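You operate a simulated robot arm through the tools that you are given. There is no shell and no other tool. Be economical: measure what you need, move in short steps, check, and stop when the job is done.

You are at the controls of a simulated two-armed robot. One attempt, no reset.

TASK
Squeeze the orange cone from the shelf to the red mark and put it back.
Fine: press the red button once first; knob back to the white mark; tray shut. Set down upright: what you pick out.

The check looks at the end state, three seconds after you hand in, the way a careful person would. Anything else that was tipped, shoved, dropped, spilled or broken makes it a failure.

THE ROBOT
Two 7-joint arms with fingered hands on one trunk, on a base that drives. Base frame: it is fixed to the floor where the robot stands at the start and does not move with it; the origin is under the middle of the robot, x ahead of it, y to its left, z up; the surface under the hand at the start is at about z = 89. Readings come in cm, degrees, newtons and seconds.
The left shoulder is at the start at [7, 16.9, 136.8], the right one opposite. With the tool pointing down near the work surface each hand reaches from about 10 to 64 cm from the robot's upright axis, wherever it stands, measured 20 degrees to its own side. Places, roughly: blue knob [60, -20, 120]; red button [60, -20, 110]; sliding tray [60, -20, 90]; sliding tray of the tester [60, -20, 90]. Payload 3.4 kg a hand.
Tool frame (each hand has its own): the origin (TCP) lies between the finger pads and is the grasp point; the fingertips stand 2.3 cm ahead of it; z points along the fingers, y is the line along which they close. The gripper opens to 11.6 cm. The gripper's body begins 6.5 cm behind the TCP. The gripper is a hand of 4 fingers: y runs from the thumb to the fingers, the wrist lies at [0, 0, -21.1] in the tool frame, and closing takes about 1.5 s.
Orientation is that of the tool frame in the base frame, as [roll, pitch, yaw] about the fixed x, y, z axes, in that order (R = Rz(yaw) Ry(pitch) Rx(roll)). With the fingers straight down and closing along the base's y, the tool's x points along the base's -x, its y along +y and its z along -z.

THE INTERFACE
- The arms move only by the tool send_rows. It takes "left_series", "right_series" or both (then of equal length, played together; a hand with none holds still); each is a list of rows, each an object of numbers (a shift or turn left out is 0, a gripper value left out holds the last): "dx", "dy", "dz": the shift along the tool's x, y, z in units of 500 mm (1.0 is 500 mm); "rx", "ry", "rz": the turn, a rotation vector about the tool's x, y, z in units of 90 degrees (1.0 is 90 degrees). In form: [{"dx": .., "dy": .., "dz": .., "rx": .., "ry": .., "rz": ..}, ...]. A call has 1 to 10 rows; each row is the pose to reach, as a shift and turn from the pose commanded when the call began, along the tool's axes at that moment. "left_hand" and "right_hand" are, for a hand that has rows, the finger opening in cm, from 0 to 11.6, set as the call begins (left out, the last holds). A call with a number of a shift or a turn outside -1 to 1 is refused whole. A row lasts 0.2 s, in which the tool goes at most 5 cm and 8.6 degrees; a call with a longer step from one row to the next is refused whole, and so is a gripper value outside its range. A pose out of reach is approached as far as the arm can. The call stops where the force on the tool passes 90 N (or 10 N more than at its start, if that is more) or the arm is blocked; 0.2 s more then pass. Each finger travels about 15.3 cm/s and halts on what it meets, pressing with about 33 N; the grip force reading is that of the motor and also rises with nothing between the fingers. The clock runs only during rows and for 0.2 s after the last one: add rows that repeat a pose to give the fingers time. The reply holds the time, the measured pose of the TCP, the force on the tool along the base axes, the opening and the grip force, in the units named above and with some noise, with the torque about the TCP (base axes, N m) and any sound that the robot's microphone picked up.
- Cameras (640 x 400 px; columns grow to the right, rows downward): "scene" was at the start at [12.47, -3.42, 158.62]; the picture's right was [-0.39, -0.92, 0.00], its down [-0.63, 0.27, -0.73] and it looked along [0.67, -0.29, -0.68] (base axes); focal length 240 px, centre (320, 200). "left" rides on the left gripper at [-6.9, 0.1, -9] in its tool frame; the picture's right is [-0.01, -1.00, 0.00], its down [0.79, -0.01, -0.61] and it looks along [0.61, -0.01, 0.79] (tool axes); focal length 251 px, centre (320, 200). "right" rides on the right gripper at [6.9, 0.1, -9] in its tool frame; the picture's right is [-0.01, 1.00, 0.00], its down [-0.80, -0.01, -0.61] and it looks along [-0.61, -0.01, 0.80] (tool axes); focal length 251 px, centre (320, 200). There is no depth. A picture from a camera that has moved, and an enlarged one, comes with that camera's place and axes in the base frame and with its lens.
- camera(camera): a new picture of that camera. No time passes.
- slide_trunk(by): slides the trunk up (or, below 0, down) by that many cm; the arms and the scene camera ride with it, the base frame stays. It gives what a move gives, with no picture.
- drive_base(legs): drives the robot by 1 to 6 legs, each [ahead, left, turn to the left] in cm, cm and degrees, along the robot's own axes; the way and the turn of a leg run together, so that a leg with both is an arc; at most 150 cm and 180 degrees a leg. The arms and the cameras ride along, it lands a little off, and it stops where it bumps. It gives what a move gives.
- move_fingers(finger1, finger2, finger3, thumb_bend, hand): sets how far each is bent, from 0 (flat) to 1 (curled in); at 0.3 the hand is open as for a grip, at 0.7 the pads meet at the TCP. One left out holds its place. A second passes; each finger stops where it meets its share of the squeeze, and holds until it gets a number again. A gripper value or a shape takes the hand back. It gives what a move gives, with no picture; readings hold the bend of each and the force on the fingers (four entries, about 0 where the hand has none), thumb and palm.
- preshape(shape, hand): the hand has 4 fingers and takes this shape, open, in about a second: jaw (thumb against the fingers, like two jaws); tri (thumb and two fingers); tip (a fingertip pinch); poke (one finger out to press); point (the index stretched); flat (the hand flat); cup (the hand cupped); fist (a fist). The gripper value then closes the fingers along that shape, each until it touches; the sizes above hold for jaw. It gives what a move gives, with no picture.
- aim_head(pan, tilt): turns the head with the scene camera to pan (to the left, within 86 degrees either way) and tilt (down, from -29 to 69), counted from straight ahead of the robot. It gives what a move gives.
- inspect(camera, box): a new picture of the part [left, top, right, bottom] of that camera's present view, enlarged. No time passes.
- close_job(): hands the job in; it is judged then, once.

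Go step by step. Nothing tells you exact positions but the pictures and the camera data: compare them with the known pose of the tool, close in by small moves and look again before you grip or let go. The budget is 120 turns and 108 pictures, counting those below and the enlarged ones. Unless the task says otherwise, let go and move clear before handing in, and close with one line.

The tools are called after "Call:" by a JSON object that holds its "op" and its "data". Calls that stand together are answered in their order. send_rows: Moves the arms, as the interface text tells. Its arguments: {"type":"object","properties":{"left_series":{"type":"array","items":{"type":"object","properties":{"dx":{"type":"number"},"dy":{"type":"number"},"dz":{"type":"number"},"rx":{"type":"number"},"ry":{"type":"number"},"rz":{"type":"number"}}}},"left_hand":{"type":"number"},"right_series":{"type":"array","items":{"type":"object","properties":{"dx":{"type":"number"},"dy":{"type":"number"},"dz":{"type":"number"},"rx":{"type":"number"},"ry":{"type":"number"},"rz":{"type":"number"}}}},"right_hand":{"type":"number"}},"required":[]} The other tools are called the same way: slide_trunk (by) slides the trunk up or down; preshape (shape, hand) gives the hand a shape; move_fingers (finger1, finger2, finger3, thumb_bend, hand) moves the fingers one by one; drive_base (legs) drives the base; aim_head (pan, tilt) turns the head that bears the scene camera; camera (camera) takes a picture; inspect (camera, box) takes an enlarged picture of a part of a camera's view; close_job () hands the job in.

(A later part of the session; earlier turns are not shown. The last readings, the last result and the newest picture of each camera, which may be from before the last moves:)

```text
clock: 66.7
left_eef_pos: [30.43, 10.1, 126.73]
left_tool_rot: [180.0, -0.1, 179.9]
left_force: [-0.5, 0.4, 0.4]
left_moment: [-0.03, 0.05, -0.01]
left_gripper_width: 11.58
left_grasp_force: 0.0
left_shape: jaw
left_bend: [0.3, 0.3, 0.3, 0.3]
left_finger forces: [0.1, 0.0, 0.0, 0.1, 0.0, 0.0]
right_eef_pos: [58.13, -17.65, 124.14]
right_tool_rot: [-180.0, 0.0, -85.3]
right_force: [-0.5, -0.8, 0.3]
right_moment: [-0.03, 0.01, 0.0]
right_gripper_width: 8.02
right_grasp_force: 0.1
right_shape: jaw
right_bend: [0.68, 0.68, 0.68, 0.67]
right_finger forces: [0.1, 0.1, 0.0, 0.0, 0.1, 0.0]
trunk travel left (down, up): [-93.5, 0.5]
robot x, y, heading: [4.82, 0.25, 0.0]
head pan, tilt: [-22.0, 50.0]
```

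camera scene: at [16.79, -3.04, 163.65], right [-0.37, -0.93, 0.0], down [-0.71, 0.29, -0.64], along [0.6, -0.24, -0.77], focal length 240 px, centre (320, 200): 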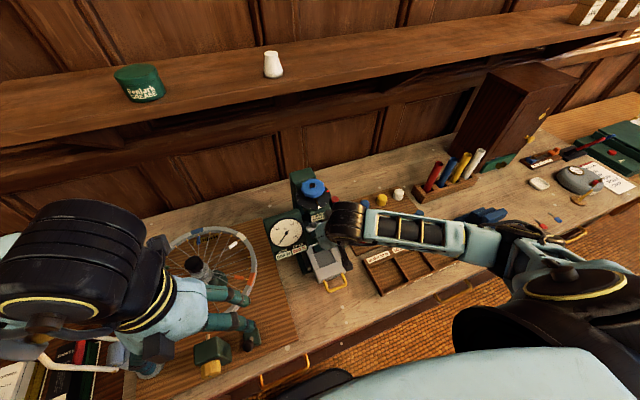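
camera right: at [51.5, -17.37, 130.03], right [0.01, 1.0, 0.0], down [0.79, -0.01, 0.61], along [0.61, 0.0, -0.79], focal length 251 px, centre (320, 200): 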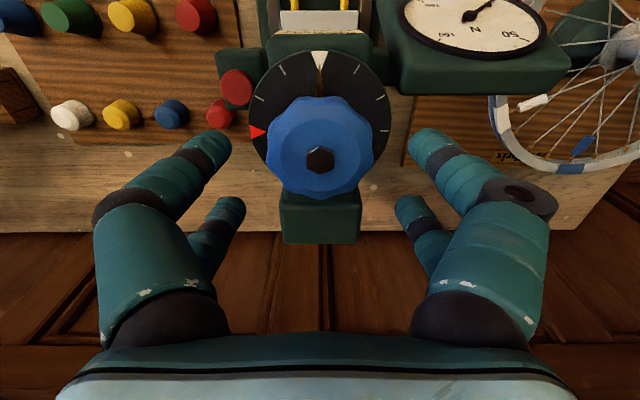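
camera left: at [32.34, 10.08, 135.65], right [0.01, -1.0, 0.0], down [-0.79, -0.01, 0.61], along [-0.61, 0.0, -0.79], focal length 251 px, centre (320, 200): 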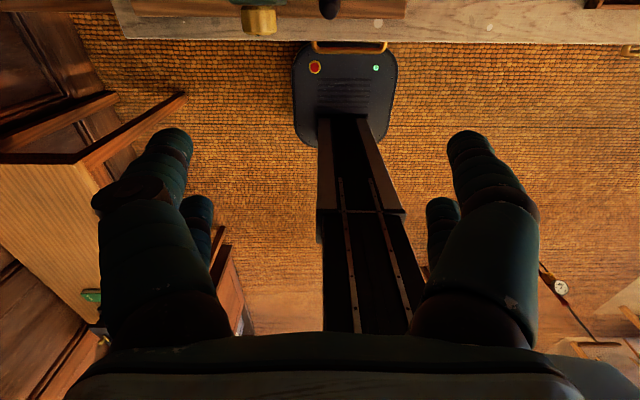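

Rewound to yaw -85. Descending and gripping the knob again.

Call:
{"op": "send_rows", "data": {"right_series": [{"dx": -0.0027, "dy": -0.004, "dz": 0.06}, {"dx": -0.0027, "dy": -0.004, "dz": 0.12}, {"dx": -0.0027, "dy": -0.004, "dz": 0.166}]}}

Call:
{"op": "send_rows", "data": {"right_series": [{}, {}, {}, {}, {}, {}], "right_hand": 0}}

```text
clock: 67.5
left_eef_pos: [30.43, 10.01, 126.81]
left_tool_rot: [179.9, -0.1, -179.9]
left_force: [-0.7, 0.3, -0.4]
left_moment: [-0.01, 0.01, 0.03]
left_gripper_width: 11.59
left_grasp_force: 0.1
left_shape: jaw
left_bend: [0.3, 0.3, 0.3, 0.3]
left_finger forces: [0.0, 0.0, 0.0, 0.0, 0.0, 0.1]
right_eef_pos: [58.21, -17.51, 115.8]
right_tool_rot: [-179.9, 0.1, -85.4]
right_force: [-0.8, 0.5, -0.8]
right_moment: [0.0, 0.04, 0.0]
right_gripper_width: 7.97
right_grasp_force: 0.1
right_shape: jaw
right_bend: [0.68, 0.68, 0.68, 0.67]
right_finger forces: [0.1, 0.1, 0.0, 0.0, 0.0, 0.0]
trunk travel left (down, up): [-93.5, 0.5]
robot x, y, heading: [4.58, 0.22, 0.0]
head pan, tilt: [-22.0, 50.0]
```

```text
clock: 68.9
left_eef_pos: [30.58, 10.2, 126.75]
left_tool_rot: [179.9, -0.1, 180.0]
left_force: [0.1, -0.1, -0.8]
left_moment: [0.01, -0.01, -0.03]
left_gripper_width: 11.61
left_grasp_force: 0.1
left_shape: jaw
left_bend: [0.3, 0.3, 0.3, 0.3]
left_finger forces: [0.0, 0.0, 0.1, 0.1, 0.0, 0.0]
right_eef_pos: [58.26, -17.53, 115.77]
right_tool_rot: [179.7, 0.1, -85.2]
right_force: [-8.4, 3.9, -21.1]
right_moment: [-0.06, -0.05, -0.02]
right_gripper_width: 3.3
right_grasp_force: 33.2
right_shape: jaw
right_bend: [0.75, 0.75, 0.75, 0.81]
right_finger forces: [45.2, 42.1, 38.9, 0.1, 37.9, 0.1]
trunk travel left (down, up): [-93.5, 0.5]
robot x, y, heading: [5.04, -0.07, -0.2]
head pan, tilt: [-22.0, 50.0]
```

A good centred grip. Turning clockwise 72° and reading the gauge.

Call:
{"op": "send_rows", "data": {"right_series": [{"rz": 0.09}, {"rz": 0.18}, {"rz": 0.27}, {"rz": 0.36}, {"rz": 0.45}, {"rz": 0.54}, {"rz": 0.63}, {"rz": 0.72}, {"rz": 0.8}]}}

Call:
{"op": "inspect", "data": {"camera": "scene", "box": [270, 170, 350, 260]}}

```text
clock: 70.9
left_eef_pos: [30.38, 9.91, 126.63]
left_tool_rot: [179.9, 0.0, 179.9]
left_force: [0.2, 0.0, -0.4]
left_moment: [-0.01, 0.03, 0.02]
left_gripper_width: 11.6
left_grasp_force: 0.0
left_shape: jaw
left_bend: [0.3, 0.3, 0.3, 0.3]
left_finger forces: [0.0, 0.0, 0.0, 0.0, 0.0, 0.0]
right_eef_pos: [58.22, -17.71, 115.89]
right_tool_rot: [179.9, -0.1, -157.5]
right_force: [-17.5, 3.7, -35.0]
right_moment: [0.07, 0.05, 0.21]
right_gripper_width: 3.28
right_grasp_force: 33.1
right_shape: jaw
right_bend: [0.75, 0.75, 0.75, 0.8]
right_finger forces: [55.5, 42.0, 38.7, 0.0, 40.2, 0.1]
trunk travel left (down, up): [-93.5, 0.5]
robot x, y, heading: [4.63, -0.09, -0.2]
head pan, tilt: [-22.0, 50.0]
```

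```text
4.44 times, centred on (310, 215) of scene
camera zoom: at [16.81, -3.15, 163.63], right [-0.38, -0.93, 0.0], down [-0.71, 0.29, -0.64], along [0.6, -0.24, -0.77], focal length 1069 px, centre (364, 133)
```

zoom: 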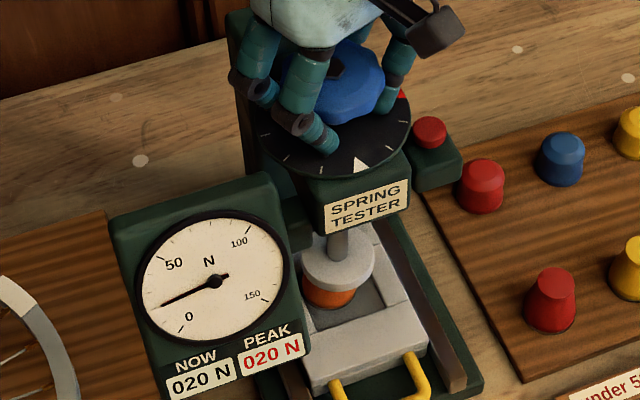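

Clockwise squeezes: NOW is 020 N at about 126°. Turning another 63°.

Call:
{"op": "send_rows", "data": {"right_series": [{"rz": 0.09}, {"rz": 0.18}, {"rz": 0.27}, {"rz": 0.36}, {"rz": 0.45}, {"rz": 0.54}, {"rz": 0.62}, {"rz": 0.7}]}}

```text
clock: 72.7
left_eef_pos: [30.41, 9.99, 126.72]
left_tool_rot: [180.0, -0.1, 179.9]
left_force: [-0.1, 0.5, 0.8]
left_moment: [-0.02, 0.0, 0.02]
left_gripper_width: 11.57
left_grasp_force: 0.1
left_shape: jaw
left_bend: [0.3, 0.3, 0.3, 0.3]
left_finger forces: [0.0, 0.1, 0.0, 0.0, 0.0, 0.0]
right_eef_pos: [58.02, -17.65, 115.74]
right_tool_rot: [-179.9, -0.1, 139.5]
right_force: [-23.0, 5.8, -36.5]
right_moment: [-0.06, 0.05, 0.24]
right_gripper_width: 3.23
right_grasp_force: 32.5
right_shape: jaw
right_bend: [0.75, 0.75, 0.75, 0.8]
right_finger forces: [48.9, 36.4, 45.7, 0.0, 52.8, 0.1]
trunk travel left (down, up): [-93.5, 0.5]
robot x, y, heading: [4.96, 0.15, 0.2]
head pan, tilt: [-22.0, 50.0]
```

About 189° now. Releasing, lifting, and rewinding the wrist for the last stretch.

Call:
{"op": "send_rows", "data": {"right_series": [{}, {}, {}, {}], "right_hand": 8}}

Call:
{"op": "send_rows", "data": {"right_series": [{"dz": -0.04}, {"dz": -0.1}, {"dz": -0.16, "rz": -0.09}, {"dz": -0.16, "rz": -0.18}, {"dz": -0.16, "rz": -0.27}, {"dz": -0.16, "rz": -0.36}, {"dz": -0.16, "rz": -0.45}, {"dz": -0.16, "rz": -0.54}, {"dz": -0.16, "rz": -0.63}, {"dz": -0.16, "rz": -0.72}]}}

Call:
{"op": "send_rows", "data": {"right_series": [{"rz": -0.085}, {"rz": -0.17}]}}

Call:
{"op": "inspect", "data": {"camera": "scene", "box": [270, 170, 350, 260]}}

```text
clock: 73.7
left_eef_pos: [30.35, 10.01, 126.86]
left_tool_rot: [-179.9, -0.1, -180.0]
left_force: [-0.2, 0.8, 0.3]
left_moment: [0.0, 0.01, -0.02]
left_gripper_width: 11.59
left_grasp_force: 0.0
left_shape: jaw
left_bend: [0.3, 0.3, 0.3, 0.3]
left_finger forces: [0.1, 0.0, 0.0, 0.0, 0.1, 0.0]
right_eef_pos: [58.28, -17.53, 115.88]
right_tool_rot: [-180.0, -0.1, 139.5]
right_force: [0.5, 0.3, 0.4]
right_moment: [-0.01, 0.02, -0.01]
right_gripper_width: 7.94
right_grasp_force: 0.0
right_shape: jaw
right_bend: [0.68, 0.68, 0.68, 0.67]
right_finger forces: [0.1, 0.1, 0.1, 0.0, 0.0, 0.0]
trunk travel left (down, up): [-93.5, 0.5]
robot x, y, heading: [4.95, -0.25, 0.2]
head pan, tilt: [-22.0, 50.0]
```

```text
clock: 75.9
left_eef_pos: [30.38, 9.99, 126.61]
left_tool_rot: [179.9, -0.1, -179.9]
left_force: [0.2, 0.5, 0.2]
left_moment: [-0.02, -0.01, -0.02]
left_gripper_width: 11.58
left_grasp_force: 0.1
left_shape: jaw
left_bend: [0.3, 0.3, 0.3, 0.3]
left_finger forces: [0.0, 0.1, 0.1, 0.0, 0.0, 0.1]
right_eef_pos: [58.32, -17.53, 123.99]
right_tool_rot: [-180.0, 0.0, -155.5]
right_force: [-0.6, 0.4, 0.7]
right_moment: [-0.02, -0.02, 0.01]
right_gripper_width: 7.99
right_grasp_force: 0.0
right_shape: jaw
right_bend: [0.68, 0.68, 0.68, 0.67]
right_finger forces: [0.0, 0.0, 0.0, 0.1, 0.0, 0.0]
trunk travel left (down, up): [-93.5, 0.5]
robot x, y, heading: [5.03, -0.05, -0.2]
head pan, tilt: [-22.0, 50.0]
```

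```text
clock: 76.5
left_eef_pos: [30.45, 10.06, 126.7]
left_tool_rot: [179.8, -0.1, 180.0]
left_force: [0.8, 0.7, 0.7]
left_moment: [-0.02, -0.01, -0.01]
left_gripper_width: 11.58
left_grasp_force: 0.0
left_shape: jaw
left_bend: [0.3, 0.3, 0.3, 0.3]
left_finger forces: [0.1, 0.0, 0.0, 0.0, 0.0, 0.0]
right_eef_pos: [58.33, -17.51, 123.79]
right_tool_rot: [180.0, 0.0, -140.2]
right_force: [0.4, 0.1, 0.8]
right_moment: [0.01, -0.01, -0.04]
right_gripper_width: 7.98
right_grasp_force: 0.0
right_shape: jaw
right_bend: [0.68, 0.68, 0.68, 0.67]
right_finger forces: [0.1, 0.1, 0.0, 0.1, 0.0, 0.1]
trunk travel left (down, up): [-93.5, 0.5]
robot x, y, heading: [4.7, -0.13, 0.1]
head pan, tilt: [-22.0, 50.0]
```

```text
4.44 times, centred on (310, 215) of scene
camera zoom: at [16.8, -3.05, 163.65], right [-0.38, -0.93, 0.0], down [-0.71, 0.29, -0.64], along [0.6, -0.24, -0.77], focal length 1069 px, centre (364, 133)
```

zoom: 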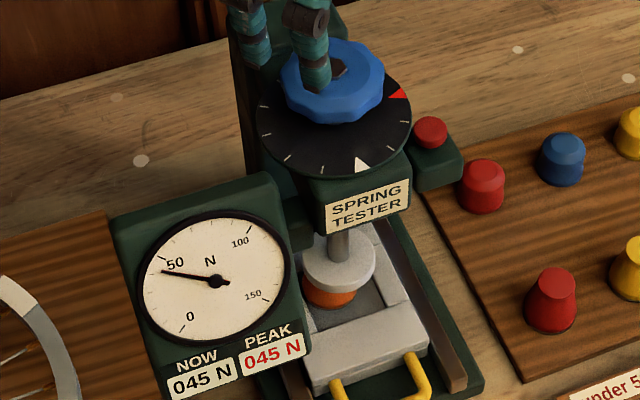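

NOW is 045 N at about 189°. The red mark is 270° clockwise from white, so about 81° remain. Gripping again.

Call:
{"op": "send_rows", "data": {"right_series": [{"dz": 0.06}, {"dz": 0.12}, {"dz": 0.159}]}}

Call:
{"op": "send_rows", "data": {"right_series": [{}, {}, {}, {}, {}, {"rz": 0.08}, {"rz": 0.16}, {"rz": 0.24}, {"rz": 0.32}, {"rz": 0.4}], "right_hand": 0}}

Call:
{"op": "send_rows", "data": {"right_series": [{"rz": 0.08}, {"rz": 0.16}, {"rz": 0.24}, {"rz": 0.32}, {"rz": 0.4}, {"rz": 0.42}]}}

Call:
{"op": "inspect", "data": {"camera": "scene", "box": [270, 165, 350, 255]}}

```text
clock: 77.3
left_eef_pos: [30.41, 10.14, 126.75]
left_tool_rot: [-180.0, -0.1, 180.0]
left_force: [0.9, -0.2, 0.0]
left_moment: [0.0, 0.02, 0.01]
left_gripper_width: 11.59
left_grasp_force: 0.1
left_shape: jaw
left_bend: [0.3, 0.3, 0.3, 0.3]
left_finger forces: [0.1, 0.1, 0.0, 0.0, 0.1, 0.0]
right_eef_pos: [58.27, -17.45, 115.87]
right_tool_rot: [179.9, 0.0, -140.1]
right_force: [-0.1, 0.3, -0.4]
right_moment: [0.04, 0.0, -0.03]
right_gripper_width: 7.98
right_grasp_force: 0.2
right_shape: jaw
right_bend: [0.68, 0.68, 0.68, 0.67]
right_finger forces: [0.0, 0.0, 0.0, 0.0, 0.0, 0.0]
trunk travel left (down, up): [-93.5, 0.5]
robot x, y, heading: [5.08, 0.11, -0.3]
head pan, tilt: [-22.0, 50.0]
```

```text
clock: 79.5
left_eef_pos: [30.52, 9.89, 126.65]
left_tool_rot: [179.9, -0.2, -180.0]
left_force: [-0.2, -0.5, 0.3]
left_moment: [0.01, -0.02, -0.01]
left_gripper_width: 11.59
left_grasp_force: 0.1
left_shape: jaw
left_bend: [0.3, 0.3, 0.3, 0.3]
left_finger forces: [0.1, 0.0, 0.0, 0.1, 0.0, 0.0]
right_eef_pos: [58.24, -17.63, 115.59]
right_tool_rot: [-180.0, -0.2, -176.4]
right_force: [-13.3, 1.5, -29.5]
right_moment: [0.05, -0.06, 0.19]
right_gripper_width: 3.34
right_grasp_force: 33.0
right_shape: jaw
right_bend: [0.75, 0.75, 0.75, 0.8]
right_finger forces: [42.3, 42.2, 35.4, 0.1, 43.7, 0.1]
trunk travel left (down, up): [-93.5, 0.5]
robot x, y, heading: [5.06, 0.03, 0.1]
head pan, tilt: [-22.0, 50.0]
```

```text
clock: 80.9
left_eef_pos: [30.48, 9.91, 126.77]
left_tool_rot: [179.9, -0.1, 180.0]
left_force: [-0.5, -0.1, -0.2]
left_moment: [0.02, 0.01, 0.0]
left_gripper_width: 11.59
left_grasp_force: 0.2
left_shape: jaw
left_bend: [0.3, 0.3, 0.3, 0.3]
left_finger forces: [0.0, 0.0, 0.0, 0.1, 0.1, 0.0]
right_eef_pos: [58.13, -17.56, 115.74]
right_tool_rot: [-179.9, -0.1, 145.9]
right_force: [-19.4, 3.2, -39.2]
right_moment: [-0.09, 0.12, 0.15]
right_gripper_width: 3.35
right_grasp_force: 33.2
right_shape: jaw
right_bend: [0.75, 0.75, 0.75, 0.8]
right_finger forces: [41.0, 39.4, 37.5, 0.1, 52.1, 0.0]
trunk travel left (down, up): [-93.5, 0.5]
robot x, y, heading: [4.54, -0.23, 0.1]
head pan, tilt: [-22.0, 50.0]
```

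```text
4.44 times, centred on (310, 210) of scene
camera zoom: at [16.85, -3.21, 163.63], right [-0.38, -0.93, 0.0], down [-0.71, 0.29, -0.64], along [0.6, -0.24, -0.77], focal length 1069 px, centre (364, 156)
```

zoom: 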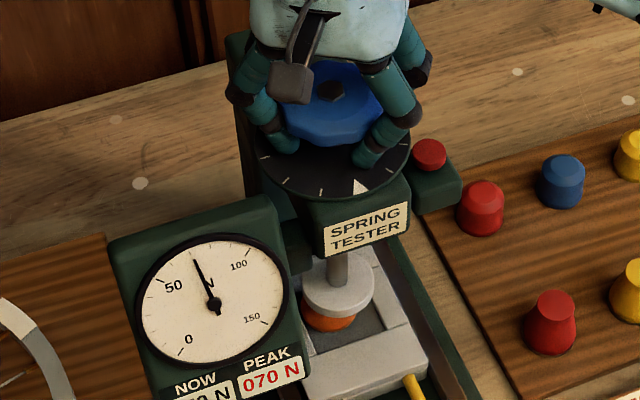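

NOW is 070 N at about 263°. I need to see the pointer against the red mark, so I'll use the hand camera.

Call:
{"op": "camera", "data": {"camera": "right"}}

```text
17 pictures are left
camera right: at [52.69, -13.64, 124.79], right [0.57, 0.82, 0.0], down [0.66, -0.45, 0.6], along [0.5, -0.35, -0.8], focal length 251 px, centre (320, 200)
```

right: 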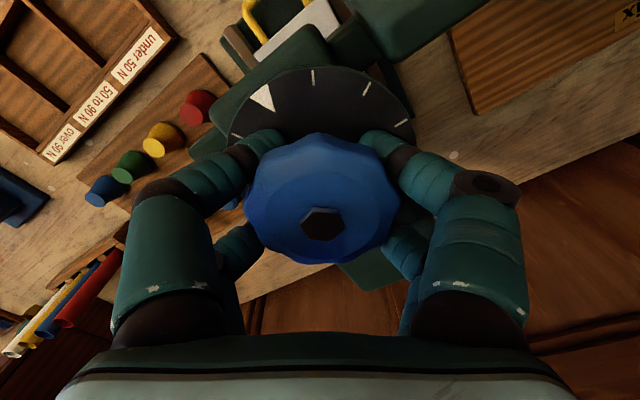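

The red mark is hidden from here. I'll add 5° while still gripping (any slip would only leave me short), then release and view from the right side.

Call:
{"op": "send_rows", "data": {"right_series": [{"rz": 0.03}, {"rz": 0.055}, {"rz": 0.055}]}}

Call:
{"op": "send_rows", "data": {"right_series": [{}, {}, {}, {}], "right_hand": 8}}

Call:
{"op": "send_rows", "data": {"right_series": [{"dz": -0.04}, {"dz": -0.1}, {"dz": -0.12, "rz": -0.09}, {"dz": -0.12, "rz": -0.18}, {"dz": -0.12, "rz": -0.27}, {"dz": -0.12, "rz": -0.36}, {"dz": -0.12, "rz": -0.45}, {"dz": -0.12, "rz": -0.54}, {"dz": -0.12, "rz": -0.63}, {"dz": -0.12, "rz": -0.72}]}}

Call:
{"op": "inspect", "data": {"camera": "scene", "box": [270, 165, 350, 255]}}

```text
clock: 81.7
left_eef_pos: [30.43, 9.99, 126.74]
left_tool_rot: [179.9, -0.1, 180.0]
left_force: [-0.3, 0.2, -0.3]
left_moment: [0.0, -0.02, 0.01]
left_gripper_width: 11.59
left_grasp_force: 0.0
left_shape: jaw
left_bend: [0.3, 0.3, 0.3, 0.3]
left_finger forces: [0.1, 0.1, 0.1, 0.0, 0.0, 0.0]
right_eef_pos: [58.2, -17.67, 115.72]
right_tool_rot: [-179.9, -0.1, 140.9]
right_force: [-19.1, 2.2, -38.3]
right_moment: [-0.17, 0.22, 0.17]
right_gripper_width: 3.35
right_grasp_force: 33.6
right_shape: jaw
right_bend: [0.75, 0.75, 0.75, 0.8]
right_finger forces: [40.9, 39.1, 38.2, 0.0, 54.6, 0.0]
trunk travel left (down, up): [-93.5, 0.5]
robot x, y, heading: [4.66, -0.28, 0.3]
head pan, tilt: [-22.0, 50.0]
```

```text
clock: 82.7
left_eef_pos: [30.4, 10.13, 126.73]
left_tool_rot: [-180.0, -0.1, -179.9]
left_force: [0.3, -0.3, 0.9]
left_moment: [0.04, -0.01, -0.01]
left_gripper_width: 11.58
left_grasp_force: 0.0
left_shape: jaw
left_bend: [0.3, 0.3, 0.3, 0.3]
left_finger forces: [0.0, 0.1, 0.0, 0.1, 0.0, 0.0]
right_eef_pos: [58.34, -17.46, 115.97]
right_tool_rot: [180.0, 0.0, 141.0]
right_force: [0.2, 0.0, -0.7]
right_moment: [-0.01, -0.01, 0.02]
right_gripper_width: 7.98
right_grasp_force: 0.0
right_shape: jaw
right_bend: [0.68, 0.68, 0.68, 0.67]
right_finger forces: [0.0, 0.1, 0.0, 0.0, 0.1, 0.1]
trunk travel left (down, up): [-93.5, 0.5]
robot x, y, heading: [4.87, -0.07, 0.2]
head pan, tilt: [-22.0, 50.0]
```

```text
clock: 84.9
left_eef_pos: [30.27, 10.09, 126.67]
left_tool_rot: [179.9, -0.1, 180.0]
left_force: [-0.1, -0.2, -0.5]
left_moment: [-0.01, 0.03, 0.0]
left_gripper_width: 11.6
left_grasp_force: 0.1
left_shape: jaw
left_bend: [0.3, 0.3, 0.3, 0.3]
left_finger forces: [0.0, 0.1, 0.0, 0.1, 0.0, 0.0]
right_eef_pos: [58.19, -17.52, 121.97]
right_tool_rot: [-180.0, 0.0, -154.0]
right_force: [0.0, -0.4, -0.1]
right_moment: [0.0, 0.03, 0.03]
right_gripper_width: 7.95
right_grasp_force: 0.0
right_shape: jaw
right_bend: [0.68, 0.68, 0.68, 0.67]
right_finger forces: [0.0, 0.0, 0.0, 0.0, 0.0, 0.1]
trunk travel left (down, up): [-93.5, 0.5]
robot x, y, heading: [4.75, -0.08, 0.1]
head pan, tilt: [-22.0, 50.0]
```

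```text
4.44 times, centred on (310, 210) of scene
camera zoom: at [16.8, -3.05, 163.65], right [-0.38, -0.93, 0.0], down [-0.71, 0.29, -0.64], along [0.6, -0.24, -0.77], focal length 1069 px, centre (364, 156)
```

zoom: 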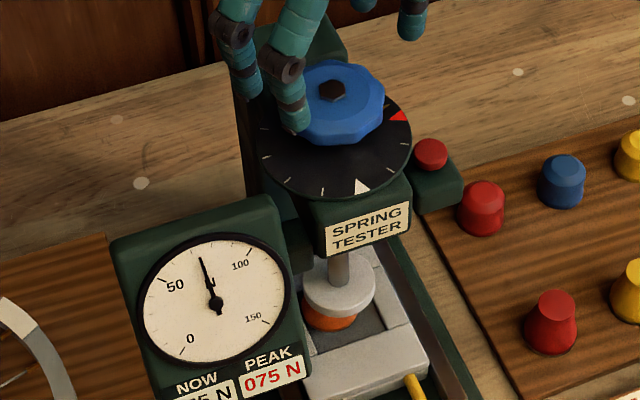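

NOW reads 075 N. Moving the hand camera to the right side of the tester to see the pointer against the red mark.

Call:
{"op": "send_rows", "data": {"right_series": [{"dx": 0.01, "dy": -0.02, "rz": -0.09}, {"dx": 0.02, "dy": -0.04, "rz": -0.18}, {"dx": 0.03, "dy": -0.06, "rz": -0.27}, {"dx": 0.044, "dy": -0.09, "rz": -0.36}, {"dx": 0.044, "dy": -0.09, "rz": -0.45}]}}

Call:
{"op": "inspect", "data": {"camera": "right", "box": [230, 80, 410, 230]}}

```text
clock: 86.1
left_eef_pos: [30.44, 10.0, 126.78]
left_tool_rot: [179.9, -0.1, 180.0]
left_force: [-0.7, 1.4, -0.8]
left_moment: [0.0, 0.0, -0.04]
left_gripper_width: 11.58
left_grasp_force: 0.0
left_shape: jaw
left_bend: [0.3, 0.3, 0.3, 0.3]
left_finger forces: [0.1, 0.1, 0.1, 0.0, 0.0, 0.0]
right_eef_pos: [58.17, -22.54, 121.84]
right_tool_rot: [-180.0, 0.0, -113.5]
right_force: [0.0, -0.3, -0.3]
right_moment: [0.0, 0.03, -0.04]
right_gripper_width: 7.97
right_grasp_force: 0.0
right_shape: jaw
right_bend: [0.68, 0.68, 0.68, 0.67]
right_finger forces: [0.1, 0.0, 0.0, 0.0, 0.0, 0.0]
trunk travel left (down, up): [-93.5, 0.5]
robot x, y, heading: [4.69, 0.13, -0.0]
head pan, tilt: [-22.0, 50.0]
```

```text
2.67 times, centred on (320, 155) of right
camera zoom: at [55.49, -28.75, 130.87], right [-0.91, 0.41, 0.0], down [0.32, 0.73, 0.61], along [0.25, 0.55, -0.79], focal length 670 px, centre (320, 320)
```

zoom: 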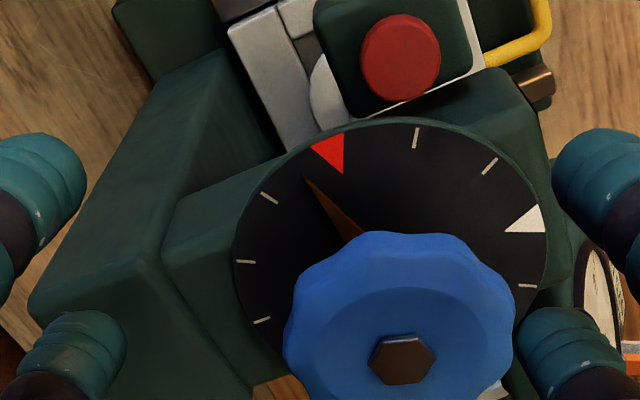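

The pointer is about 13.5° short of the red mark (one tick is 30°). I'll regrip from this side, turn 13° more, and look again.

Call:
{"op": "send_rows", "data": {"right_series": [{"dx": -0.05, "dy": 0.021}, {"dx": -0.0998, "dy": 0.041}, {"dx": -0.0998, "dy": 0.041, "dz": 0.06}, {"dx": -0.0998, "dy": 0.041, "dz": 0.12}]}}

Call:
{"op": "send_rows", "data": {"right_series": [{}, {}, {}, {}, {}, {}, {"rz": 0.05}, {"rz": 0.1}, {"rz": 0.145}, {"rz": 0.145}], "right_hand": 0}}

Call:
{"op": "inspect", "data": {"camera": "right", "box": [230, 60, 410, 230]}}

```text
clock: 87.1
left_eef_pos: [30.44, 9.95, 126.78]
left_tool_rot: [179.8, -0.1, 180.0]
left_force: [0.5, -0.4, 0.4]
left_moment: [0.05, 0.06, 0.04]
left_gripper_width: 11.59
left_grasp_force: 0.1
left_shape: jaw
left_bend: [0.3, 0.3, 0.3, 0.3]
left_finger forces: [0.0, 0.1, 0.1, 0.0, 0.1, 0.0]
right_eef_pos: [58.35, -17.3, 115.9]
right_tool_rot: [-180.0, 0.2, -113.7]
right_force: [0.9, 0.0, 0.2]
right_moment: [-0.01, 0.04, 0.02]
right_gripper_width: 7.98
right_grasp_force: 0.1
right_shape: jaw
right_bend: [0.68, 0.68, 0.68, 0.67]
right_finger forces: [0.1, 0.1, 0.1, 0.1, 0.0, 0.0]
trunk travel left (down, up): [-93.5, 0.5]
robot x, y, heading: [4.83, 0.08, -0.0]
head pan, tilt: [-22.0, 50.0]
```

```text
clock: 89.3
left_eef_pos: [30.52, 9.96, 126.65]
left_tool_rot: [-180.0, -0.3, 180.0]
left_force: [0.7, 0.4, -0.1]
left_moment: [0.01, 0.01, -0.01]
left_gripper_width: 11.6
left_grasp_force: 0.1
left_shape: jaw
left_bend: [0.3, 0.3, 0.3, 0.3]
left_finger forces: [0.0, 0.1, 0.0, 0.0, 0.0, 0.0]
right_eef_pos: [58.47, -17.26, 115.71]
right_tool_rot: [179.9, 0.0, -126.8]
right_force: [-4.5, 4.3, -21.4]
right_moment: [-0.14, -0.04, 0.23]
right_gripper_width: 3.57
right_grasp_force: 32.9
right_shape: jaw
right_bend: [0.75, 0.74, 0.75, 0.81]
right_finger forces: [52.6, 40.6, 33.5, 0.0, 47.1, 0.0]
trunk travel left (down, up): [-93.5, 0.5]
robot x, y, heading: [4.88, 0.16, -0.0]
head pan, tilt: [-22.0, 50.0]
```

```text
2.35 times, centred on (320, 145) of right
camera zoom: at [54.42, -22.49, 124.77], right [-0.8, 0.61, 0.0], down [0.48, 0.63, 0.61], along [0.37, 0.48, -0.8], focal length 592 px, centre (320, 329)
```

zoom: 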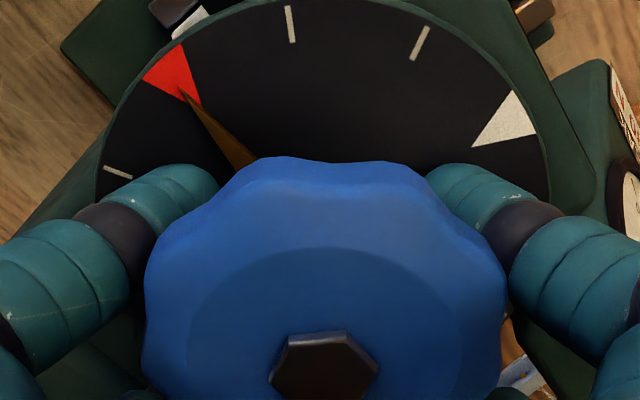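

The pointer is about 1° short of the red mark's centre. Turning that last bit and reading the gauge.

Call:
{"op": "send_rows", "data": {"right_series": [{"rz": 0.015}, {"rz": 0.015}]}}

Call:
{"op": "inspect", "data": {"camera": "right", "box": [250, 60, 330, 130]}}

Call:
{"op": "inspect", "data": {"camera": "scene", "box": [270, 195, 350, 265]}}

```text
clock: 89.9
left_eef_pos: [30.56, 10.14, 126.64]
left_tool_rot: [-179.9, -0.2, -180.0]
left_force: [0.8, 0.5, -0.5]
left_moment: [-0.02, -0.01, 0.0]
left_gripper_width: 11.61
left_grasp_force: 0.0
left_shape: jaw
left_bend: [0.3, 0.3, 0.3, 0.3]
left_finger forces: [0.0, 0.0, 0.0, 0.0, 0.0, 0.0]
right_eef_pos: [58.44, -17.16, 115.71]
right_tool_rot: [179.9, -0.1, -128.1]
right_force: [-4.7, 3.8, -21.5]
right_moment: [-0.17, -0.05, 0.24]
right_gripper_width: 3.55
right_grasp_force: 32.7
right_shape: jaw
right_bend: [0.75, 0.74, 0.75, 0.81]
right_finger forces: [52.9, 39.7, 33.4, 0.0, 47.8, 0.0]
trunk travel left (down, up): [-93.5, 0.5]
robot x, y, heading: [4.96, -0.1, -0.2]
head pan, tilt: [-22.0, 50.0]
```

```text
5.71 times, centred on (290, 95) of right
camera zoom: at [54.31, -22.4, 124.77], right [-0.78, 0.62, 0.0], down [0.5, 0.62, 0.61], along [0.38, 0.47, -0.8], focal length 1437 px, centre (491, 800)
```

zoom: 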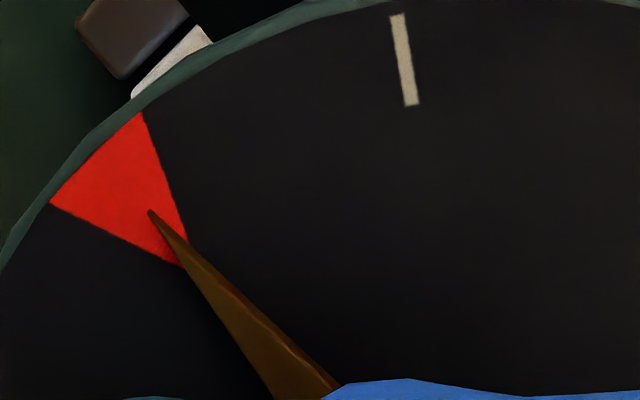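

```text
5.71 times, centred on (310, 230) of scene
camera zoom: at [17.05, -3.04, 163.62], right [-0.38, -0.93, 0.0], down [-0.71, 0.29, -0.64], along [0.59, -0.24, -0.77], focal length 1374 px, centre (377, 29)
```

zoom: 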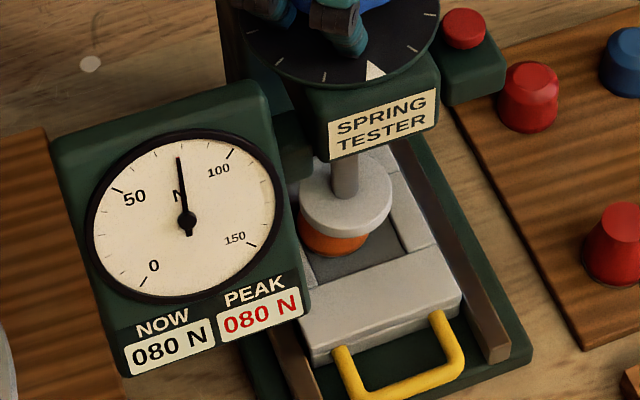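

The pointer is on the red mark, NOW 080 N. Now unwinding counter-clockwise: first stroke in this grip, then release and rewind the wrist.

Call:
{"op": "send_rows", "data": {"right_series": [{"rz": -0.08}, {"rz": -0.16}, {"rz": -0.24}, {"rz": -0.32}, {"rz": -0.4}, {"rz": -0.47}]}}

Call:
{"op": "send_rows", "data": {"right_series": [{}, {}, {}, {}], "right_hand": 8}}

Call:
{"op": "send_rows", "data": {"right_series": [{"dz": -0.04}, {"dz": -0.1}, {"dz": -0.14, "rz": 0.09}, {"dz": -0.14, "rz": 0.18}, {"dz": -0.14, "rz": 0.27}, {"dz": -0.14, "rz": 0.36}, {"dz": -0.14, "rz": 0.45}, {"dz": -0.14, "rz": 0.54}, {"dz": -0.14, "rz": 0.63}, {"dz": -0.14, "rz": 0.72}]}}

Call:
{"op": "send_rows", "data": {"right_series": [{"rz": 0.09}, {"rz": 0.18}, {"rz": 0.27}, {"rz": 0.36}, {"rz": 0.45}, {"rz": 0.54}, {"rz": 0.63}, {"rz": 0.7}]}}

```text
clock: 91.3
left_eef_pos: [30.33, 10.27, 126.6]
left_tool_rot: [-180.0, -0.1, -180.0]
left_force: [-0.3, 1.0, 0.1]
left_moment: [0.0, 0.01, -0.02]
left_gripper_width: 11.57
left_grasp_force: 0.0
left_shape: jaw
left_bend: [0.3, 0.3, 0.3, 0.3]
left_finger forces: [0.0, 0.1, 0.0, 0.0, 0.0, 0.0]
right_eef_pos: [58.13, -16.98, 115.71]
right_tool_rot: [179.8, -0.1, -85.6]
right_force: [-21.1, 9.9, -39.5]
right_moment: [0.07, 0.0, -0.25]
right_gripper_width: 3.44
right_grasp_force: 32.6
right_shape: jaw
right_bend: [0.74, 0.74, 0.75, 0.81]
right_finger forces: [51.8, 52.5, 34.3, 0.0, 41.6, 0.0]
trunk travel left (down, up): [-93.5, 0.5]
robot x, y, heading: [4.66, -0.11, -0.3]
head pan, tilt: [-22.0, 50.0]
```

```text
clock: 92.3
left_eef_pos: [30.38, 10.09, 126.73]
left_tool_rot: [180.0, -0.1, -180.0]
left_force: [0.3, 0.7, 0.8]
left_moment: [-0.01, -0.03, 0.02]
left_gripper_width: 11.58
left_grasp_force: 0.0
left_shape: jaw
left_bend: [0.3, 0.3, 0.3, 0.3]
left_finger forces: [0.0, 0.0, 0.0, 0.0, 0.0, 0.0]
right_eef_pos: [58.39, -17.11, 115.95]
right_tool_rot: [-179.9, 0.0, -85.8]
right_force: [0.0, 0.7, -0.5]
right_moment: [-0.02, 0.0, 0.0]
right_gripper_width: 7.97
right_grasp_force: 0.1
right_shape: jaw
right_bend: [0.68, 0.68, 0.68, 0.67]
right_finger forces: [0.0, 0.0, 0.1, 0.0, 0.0, 0.1]
trunk travel left (down, up): [-93.5, 0.5]
robot x, y, heading: [4.79, -0.02, 0.0]
head pan, tilt: [-22.0, 50.0]
```

```text
clock: 94.5
left_eef_pos: [30.42, 10.06, 126.7]
left_tool_rot: [180.0, -0.1, -180.0]
left_force: [0.7, 0.2, -0.1]
left_moment: [0.01, 0.01, 0.02]
left_gripper_width: 11.59
left_grasp_force: 0.1
left_shape: jaw
left_bend: [0.3, 0.3, 0.3, 0.3]
left_finger forces: [0.0, 0.0, 0.1, 0.0, 0.0, 0.1]
right_eef_pos: [58.29, -17.15, 122.92]
right_tool_rot: [179.9, 0.0, -150.8]
right_force: [0.3, -0.1, 0.0]
right_moment: [-0.01, 0.0, 0.04]
right_gripper_width: 7.95
right_grasp_force: 0.0
right_shape: jaw
right_bend: [0.68, 0.68, 0.68, 0.67]
right_finger forces: [0.0, 0.0, 0.1, 0.0, 0.0, 0.1]
trunk travel left (down, up): [-93.5, 0.5]
robot x, y, heading: [4.83, -0.11, -0.3]
head pan, tilt: [-22.0, 50.0]
```

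```text
clock: 96.3
left_eef_pos: [30.45, 10.07, 126.79]
left_tool_rot: [-180.0, 0.0, 179.9]
left_force: [-0.2, -0.6, 0.0]
left_moment: [-0.01, -0.01, -0.02]
left_gripper_width: 11.62
left_grasp_force: 0.1
left_shape: jaw
left_bend: [0.3, 0.3, 0.3, 0.3]
left_finger forces: [0.0, 0.1, 0.0, 0.0, 0.0, 0.1]
right_eef_pos: [58.21, -17.2, 122.86]
right_tool_rot: [180.0, 0.0, 146.3]
right_force: [1.1, -1.8, 0.4]
right_moment: [0.02, 0.01, -0.01]
right_gripper_width: 7.96
right_grasp_force: 0.2
right_shape: jaw
right_bend: [0.68, 0.68, 0.68, 0.67]
right_finger forces: [0.1, 0.0, 0.0, 0.1, 0.1, 0.1]
trunk travel left (down, up): [-93.5, 0.5]
robot x, y, heading: [4.82, -0.35, -0.1]
head pan, tilt: [-22.0, 50.0]
```

Second unwinding stroke: grip at yaw 146 and turn about 128° counter-clockwise.

Call:
{"op": "send_rows", "data": {"right_series": [{"dz": 0.06}, {"dz": 0.12}, {"dz": 0.141}]}}

Call:
{"op": "send_rows", "data": {"right_series": [{}, {}, {}, {}, {}, {}, {"rz": -0.08}, {"rz": -0.16}, {"rz": -0.24}, {"rz": -0.32}], "right_hand": 0}}

Call:
{"op": "send_rows", "data": {"right_series": [{"rz": -0.09}, {"rz": -0.18}, {"rz": -0.27}, {"rz": -0.36}, {"rz": -0.45}, {"rz": -0.54}, {"rz": -0.63}, {"rz": -0.72}, {"rz": -0.81}, {"rz": -0.9}]}}

Call:
{"op": "send_rows", "data": {"right_series": [{"rz": -0.09}, {"rz": -0.18}]}}

Call:
{"op": "inspect", "data": {"camera": "scene", "box": [270, 170, 350, 260]}}

```text
clock: 97.1
left_eef_pos: [30.38, 10.07, 126.71]
left_tool_rot: [179.9, -0.2, 180.0]
left_force: [-0.1, 1.4, 0.5]
left_moment: [0.0, 0.01, 0.0]
left_gripper_width: 11.57
left_grasp_force: 0.1
left_shape: jaw
left_bend: [0.3, 0.3, 0.3, 0.3]
left_finger forces: [0.1, 0.1, 0.0, 0.1, 0.1, 0.1]
right_eef_pos: [58.35, -17.12, 115.82]
right_tool_rot: [-179.9, 0.0, 146.4]
right_force: [1.0, -0.1, 0.4]
right_moment: [0.0, 0.02, 0.02]
right_gripper_width: 7.99
right_grasp_force: 0.0
right_shape: jaw
right_bend: [0.68, 0.68, 0.68, 0.67]
right_finger forces: [0.0, 0.0, 0.0, 0.1, 0.0, 0.1]
trunk travel left (down, up): [-93.5, 0.5]
robot x, y, heading: [4.93, -0.07, 0.1]
head pan, tilt: [-22.0, 50.0]
```

```text
clock: 99.3
left_eef_pos: [30.29, 10.22, 126.69]
left_tool_rot: [-179.9, 0.0, 180.0]
left_force: [0.3, 0.4, 0.5]
left_moment: [-0.02, 0.03, 0.0]
left_gripper_width: 11.61
left_grasp_force: 0.1
left_shape: jaw
left_bend: [0.3, 0.3, 0.3, 0.3]
left_finger forces: [0.0, 0.1, 0.0, 0.0, 0.0, 0.0]
right_eef_pos: [58.17, -17.03, 115.87]
right_tool_rot: [-179.9, -0.2, 175.5]
right_force: [-18.5, 6.8, -33.1]
right_moment: [0.02, 0.0, -0.3]
right_gripper_width: 3.55
right_grasp_force: 32.5
right_shape: jaw
right_bend: [0.74, 0.74, 0.75, 0.81]
right_finger forces: [50.4, 44.1, 36.1, 0.1, 47.0, 0.0]
trunk travel left (down, up): [-93.5, 0.5]
robot x, y, heading: [4.78, 0.12, 0.1]
head pan, tilt: [-22.0, 50.0]
```

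```text
clock: 101.5
left_eef_pos: [30.08, 9.7, 126.87]
left_tool_rot: [179.8, 0.2, 180.0]
left_force: [0.0, -0.5, -0.5]
left_moment: [0.02, 0.01, -0.01]
left_gripper_width: 11.61
left_grasp_force: 0.0
left_shape: jaw
left_bend: [0.3, 0.3, 0.3, 0.3]
left_finger forces: [0.0, 0.0, 0.0, 0.0, 0.0, 0.0]
right_eef_pos: [57.98, -17.38, 115.79]
right_tool_rot: [-180.0, -0.1, -103.7]
right_force: [-29.6, -1.6, -37.4]
right_moment: [0.15, 0.39, -0.3]
right_gripper_width: 3.35
right_grasp_force: 32.6
right_shape: jaw
right_bend: [0.74, 0.74, 0.75, 0.81]
right_finger forces: [63.3, 61.4, 33.8, 0.0, 38.0, 0.1]
trunk travel left (down, up): [-93.5, 0.5]
robot x, y, heading: [4.86, -0.03, 0.2]
head pan, tilt: [-22.0, 50.0]
```

```text
clock: 102.1
left_eef_pos: [30.05, 9.74, 126.83]
left_tool_rot: [179.7, 0.2, -180.0]
left_force: [-0.7, -0.5, 0.6]
left_moment: [-0.02, 0.04, 0.0]
left_gripper_width: 11.61
left_grasp_force: 0.0
left_shape: jaw
left_bend: [0.3, 0.3, 0.3, 0.3]
left_finger forces: [0.1, 0.0, 0.0, 0.0, 0.0, 0.0]
right_eef_pos: [58.03, -17.49, 115.87]
right_tool_rot: [-180.0, 0.1, -87.5]
right_force: [-29.0, -5.3, -34.8]
right_moment: [-0.01, 0.49, -0.36]
right_gripper_width: 3.33
right_grasp_force: 33.0
right_shape: jaw
right_bend: [0.74, 0.74, 0.75, 0.81]
right_finger forces: [65.0, 63.0, 34.6, 0.0, 37.3, 0.1]
trunk travel left (down, up): [-93.5, 0.5]
robot x, y, heading: [4.44, -0.42, -0.0]
head pan, tilt: [-22.0, 50.0]
```

```text
4.44 times, centred on (310, 215) of scene
camera zoom: at [16.38, -3.49, 163.67], right [-0.38, -0.93, 0.0], down [-0.71, 0.29, -0.64], along [0.6, -0.24, -0.77], focal length 1069 px, centre (364, 133)
```

zoom: 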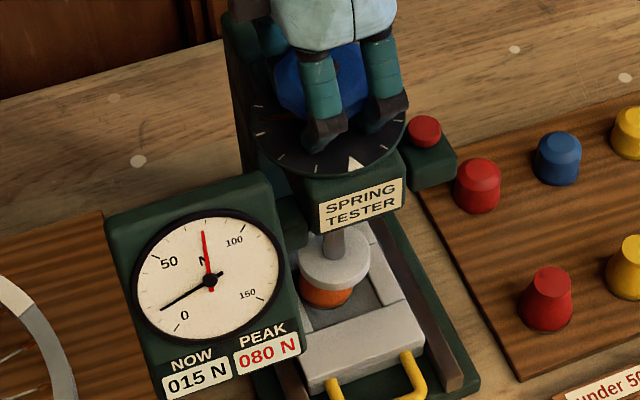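

NOW is down to 015 N, PEAK keeps 080. Releasing and rewinding for the last stroke.

Call:
{"op": "send_rows", "data": {"right_series": [{}, {}, {}, {}], "right_hand": 8}}

Call:
{"op": "send_rows", "data": {"right_series": [{"dz": -0.04}, {"dz": -0.1}, {"dz": -0.14, "rz": 0.09}, {"dz": -0.14, "rz": 0.18}, {"dz": -0.14, "rz": 0.27}, {"dz": -0.14, "rz": 0.36}, {"dz": -0.14, "rz": 0.45}, {"dz": -0.14, "rz": 0.54}, {"dz": -0.14, "rz": 0.63}, {"dz": -0.14, "rz": 0.72}]}}

Call:
{"op": "send_rows", "data": {"right_series": [{"rz": 0.09}, {"rz": 0.18}, {"rz": 0.27}, {"rz": 0.36}, {"rz": 0.45}, {"rz": 0.5}]}}

Call:
{"op": "inspect", "data": {"camera": "scene", "box": [280, 170, 340, 220]}}

```text
clock: 103.1
left_eef_pos: [30.39, 9.95, 126.67]
left_tool_rot: [180.0, 0.0, -180.0]
left_force: [-0.5, 0.3, -0.3]
left_moment: [-0.02, 0.0, -0.02]
left_gripper_width: 11.58
left_grasp_force: 0.0
left_shape: jaw
left_bend: [0.3, 0.3, 0.3, 0.3]
left_finger forces: [0.0, 0.0, 0.0, 0.0, 0.0, 0.1]
right_eef_pos: [58.36, -17.15, 115.87]
right_tool_rot: [-180.0, 0.1, -87.5]
right_force: [0.1, -1.2, 0.0]
right_moment: [-0.03, -0.02, -0.02]
right_gripper_width: 7.94
right_grasp_force: 0.0
right_shape: jaw
right_bend: [0.68, 0.68, 0.68, 0.67]
right_finger forces: [0.0, 0.0, 0.0, 0.0, 0.0, 0.1]
trunk travel left (down, up): [-93.5, 0.5]
robot x, y, heading: [4.85, 0.19, -0.1]
head pan, tilt: [-22.0, 50.0]
```

```text
clock: 105.3
left_eef_pos: [30.45, 10.08, 126.69]
left_tool_rot: [180.0, -0.1, -180.0]
left_force: [-0.3, -0.4, 0.2]
left_moment: [0.03, 0.01, 0.05]
left_gripper_width: 11.56
left_grasp_force: 0.1
left_shape: jaw
left_bend: [0.3, 0.3, 0.3, 0.3]
left_finger forces: [0.1, 0.0, 0.0, 0.0, 0.0, 0.0]
right_eef_pos: [58.26, -17.11, 122.89]
right_tool_rot: [-179.9, 0.0, -152.6]
right_force: [0.5, -0.8, -0.4]
right_moment: [0.0, -0.04, -0.03]
right_gripper_width: 7.97
right_grasp_force: 0.0
right_shape: jaw
right_bend: [0.68, 0.68, 0.68, 0.67]
right_finger forces: [0.0, 0.0, 0.1, 0.0, 0.1, 0.0]
trunk travel left (down, up): [-93.5, 0.5]
robot x, y, heading: [4.87, -0.2, -0.1]
head pan, tilt: [-22.0, 50.0]
```

```text
clock: 106.7
left_eef_pos: [30.3, 9.98, 126.75]
left_tool_rot: [-180.0, -0.2, -180.0]
left_force: [-0.5, -0.3, -0.8]
left_moment: [0.01, 0.0, 0.02]
left_gripper_width: 11.57
left_grasp_force: 0.0
left_shape: jaw
left_bend: [0.3, 0.3, 0.3, 0.3]
left_finger forces: [0.0, 0.1, 0.0, 0.1, 0.1, 0.1]
right_eef_pos: [58.22, -17.05, 122.9]
right_tool_rot: [179.9, 0.0, 162.6]
right_force: [-0.3, -0.1, 0.7]
right_moment: [0.01, 0.02, 0.01]
right_gripper_width: 7.97
right_grasp_force: 0.0
right_shape: jaw
right_bend: [0.68, 0.68, 0.68, 0.67]
right_finger forces: [0.1, 0.1, 0.0, 0.0, 0.0, 0.1]
trunk travel left (down, up): [-93.5, 0.5]
robot x, y, heading: [5.24, -0.23, 0.1]
head pan, tilt: [-22.0, 50.0]
```

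```text
8.00 times, centred on (310, 195) of scene
camera zoom: at [16.8, -3.05, 163.65], right [-0.38, -0.93, 0.0], down [-0.71, 0.29, -0.64], along [0.6, -0.24, -0.77], focal length 1924 px, centre (400, 240)
```

zoom: 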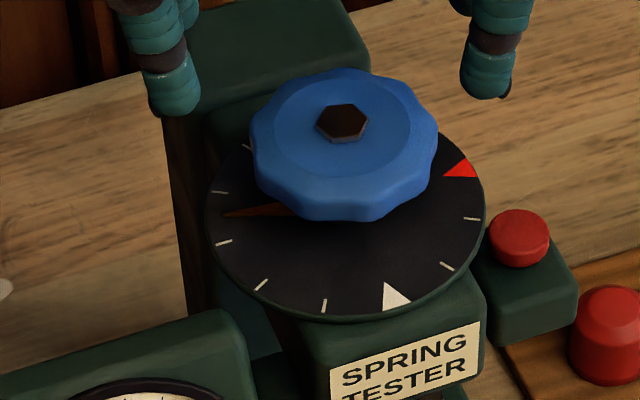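

The pointer is about 107° from white. Gripping for the last stroke, turning about 100° and then checking.

Call:
{"op": "send_rows", "data": {"right_series": [{"dz": 0.06}, {"dz": 0.12}, {"dz": 0.141}]}}

Call:
{"op": "send_rows", "data": {"right_series": [{}, {}, {}, {}, {}, {}, {"rz": -0.08}, {"rz": -0.16}, {"rz": -0.24}, {"rz": -0.32}], "right_hand": 0}}

Call:
{"op": "send_rows", "data": {"right_series": [{"rz": -0.09}, {"rz": -0.18}, {"rz": -0.27}, {"rz": -0.36}, {"rz": -0.45}, {"rz": -0.54}, {"rz": -0.63}, {"rz": -0.72}, {"rz": -0.79}]}}

Call:
{"op": "inspect", "data": {"camera": "right", "box": [230, 60, 440, 230]}}

```text
clock: 107.5
left_eef_pos: [30.35, 10.08, 126.76]
left_tool_rot: [-180.0, -0.2, -180.0]
left_force: [-0.5, -1.1, -0.2]
left_moment: [-0.01, 0.02, 0.01]
left_gripper_width: 11.57
left_grasp_force: 0.0
left_shape: jaw
left_bend: [0.3, 0.3, 0.3, 0.3]
left_finger forces: [0.1, 0.0, 0.1, 0.1, 0.0, 0.0]
right_eef_pos: [58.3, -17.23, 115.9]
right_tool_rot: [179.9, 0.0, 162.6]
right_force: [0.2, -0.1, 0.4]
right_moment: [0.0, 0.0, 0.0]
right_gripper_width: 7.98
right_grasp_force: 0.1
right_shape: jaw
right_bend: [0.68, 0.68, 0.68, 0.67]
right_finger forces: [0.0, 0.1, 0.0, 0.0, 0.0, 0.0]
trunk travel left (down, up): [-93.5, 0.5]
robot x, y, heading: [5.18, -0.48, -0.2]
head pan, tilt: [-22.0, 50.0]
```

```text
clock: 109.7
left_eef_pos: [30.29, 9.75, 126.77]
left_tool_rot: [179.7, -0.1, -179.9]
left_force: [1.1, -0.2, 0.7]
left_moment: [-0.03, 0.02, 0.03]
left_gripper_width: 11.58
left_grasp_force: 0.0
left_shape: jaw
left_bend: [0.3, 0.3, 0.3, 0.3]
left_finger forces: [0.0, 0.0, 0.1, 0.1, 0.0, 0.0]
right_eef_pos: [58.2, -17.49, 115.55]
right_tool_rot: [179.9, 0.0, -168.5]
right_force: [-8.5, -11.0, -12.0]
right_moment: [-0.63, -0.03, -0.33]
right_gripper_width: 3.57
right_grasp_force: 32.4
right_shape: jaw
right_bend: [0.75, 0.76, 0.75, 0.82]
right_finger forces: [37.7, 32.8, 54.7, 0.0, 53.6, 0.1]
trunk travel left (down, up): [-93.5, 0.5]
robot x, y, heading: [4.79, 0.0, -0.0]
head pan, tilt: [-22.0, 50.0]
```

```text
clock: 111.7
left_eef_pos: [30.44, 9.81, 126.69]
left_tool_rot: [179.8, -0.1, 180.0]
left_force: [-1.1, -0.5, -0.6]
left_moment: [0.01, 0.02, -0.02]
left_gripper_width: 11.56
left_grasp_force: 0.1
left_shape: jaw
left_bend: [0.3, 0.3, 0.3, 0.3]
left_finger forces: [0.1, 0.0, 0.0, 0.0, 0.0, 0.0]
right_eef_pos: [58.32, -17.39, 115.76]
right_tool_rot: [179.9, 0.1, -97.5]
right_force: [-10.5, -3.5, -18.9]
right_moment: [-0.25, -0.03, -0.3]
right_gripper_width: 3.41
right_grasp_force: 32.9
right_shape: jaw
right_bend: [0.75, 0.76, 0.75, 0.82]
right_finger forces: [49.6, 39.4, 46.3, 0.0, 48.8, 0.1]
trunk travel left (down, up): [-93.5, 0.5]
robot x, y, heading: [4.7, -0.12, 0.0]
head pan, tilt: [-22.0, 50.0]
```

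```text
2.35 times, centred on (335, 145) of right
camera zoom: at [57.47, -24.08, 124.71], right [-0.99, 0.14, 0.0], down [0.11, 0.79, 0.61], along [0.08, 0.6, -0.79], focal length 592 px, centre (285, 329)
```

zoom: 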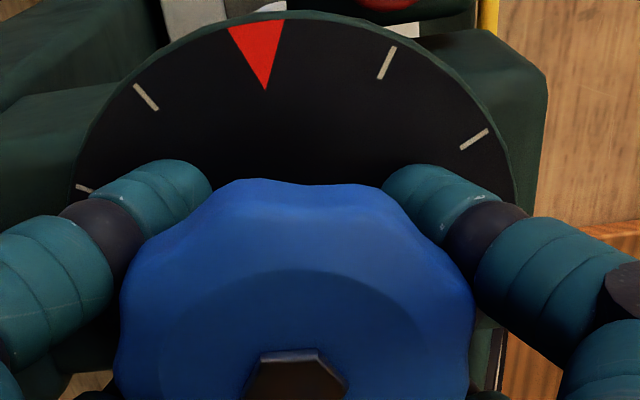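

White is hidden by the finger here. Releasing and rewinding to the neutral yaw so the scene camera can see the pointer.

Call:
{"op": "send_rows", "data": {"right_series": [{}, {}, {}, {}], "right_hand": 8}}

Call:
{"op": "send_rows", "data": {"right_series": [{"dz": -0.04}, {"dz": -0.1}, {"dz": -0.14, "rz": 0.09}, {"dz": -0.14, "rz": 0.18}, {"dz": -0.14, "rz": 0.27}, {"dz": -0.14, "rz": 0.36}, {"dz": -0.14, "rz": 0.45}, {"dz": -0.14, "rz": 0.54}, {"dz": -0.14, "rz": 0.63}, {"dz": -0.14, "rz": 0.72}]}}

Call:
{"op": "send_rows", "data": {"right_series": [{"rz": 0.09}, {"rz": 0.19}]}}

Call:
{"op": "inspect", "data": {"camera": "scene", "box": [270, 170, 350, 250]}}

```text
clock: 112.7
left_eef_pos: [30.35, 9.97, 126.71]
left_tool_rot: [179.9, -0.1, 180.0]
left_force: [0.4, -0.4, -0.3]
left_moment: [0.0, 0.0, -0.02]
left_gripper_width: 11.59
left_grasp_force: 0.0
left_shape: jaw
left_bend: [0.3, 0.3, 0.3, 0.3]
left_finger forces: [0.1, 0.0, 0.0, 0.0, 0.0, 0.0]
right_eef_pos: [58.35, -17.17, 115.72]
right_tool_rot: [-179.9, -0.1, -97.5]
right_force: [-0.3, -0.4, 0.2]
right_moment: [-0.03, 0.0, 0.01]
right_gripper_width: 7.96
right_grasp_force: 0.0
right_shape: jaw
right_bend: [0.68, 0.68, 0.68, 0.67]
right_finger forces: [0.0, 0.0, 0.0, 0.0, 0.0, 0.1]
trunk travel left (down, up): [-93.5, 0.5]
robot x, y, heading: [4.89, 0.08, -0.2]
head pan, tilt: [-22.0, 50.0]
```

```text
clock: 114.9
left_eef_pos: [30.45, 10.2, 126.62]
left_tool_rot: [-180.0, -0.1, -180.0]
left_force: [0.4, 0.4, -0.3]
left_moment: [0.02, -0.02, -0.02]
left_gripper_width: 11.58
left_grasp_force: 0.0
left_shape: jaw
left_bend: [0.3, 0.3, 0.3, 0.3]
left_finger forces: [0.1, 0.0, 0.1, 0.0, 0.0, 0.0]
right_eef_pos: [58.34, -17.12, 122.7]
right_tool_rot: [-179.9, 0.0, -162.3]
right_force: [0.4, 0.9, -0.8]
right_moment: [0.0, 0.0, 0.0]
right_gripper_width: 7.93
right_grasp_force: 0.1
right_shape: jaw
right_bend: [0.68, 0.68, 0.68, 0.67]
right_finger forces: [0.0, 0.0, 0.0, 0.1, 0.1, 0.0]
trunk travel left (down, up): [-93.5, 0.5]
robot x, y, heading: [4.8, -0.16, -0.1]
head pan, tilt: [-22.0, 50.0]
```

```text
refused: row 2 steps farther than a row can; nothing moved
```

```text
5.00 times, centred on (310, 210) of scene
camera zoom: at [16.81, -3.04, 163.65], right [-0.38, -0.93, 0.0], down [-0.71, 0.29, -0.64], along [0.6, -0.24, -0.77], focal length 1202 px, centre (370, 150)
```

zoom: 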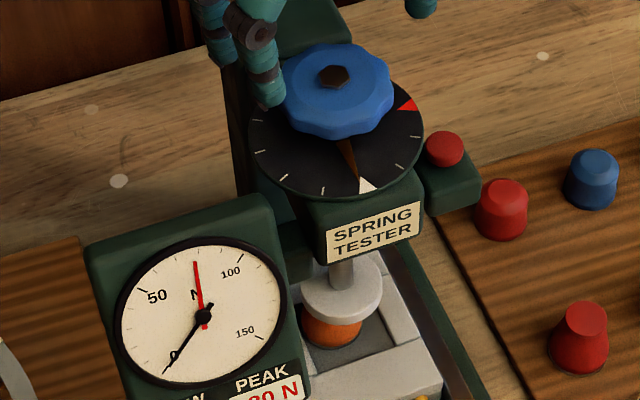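

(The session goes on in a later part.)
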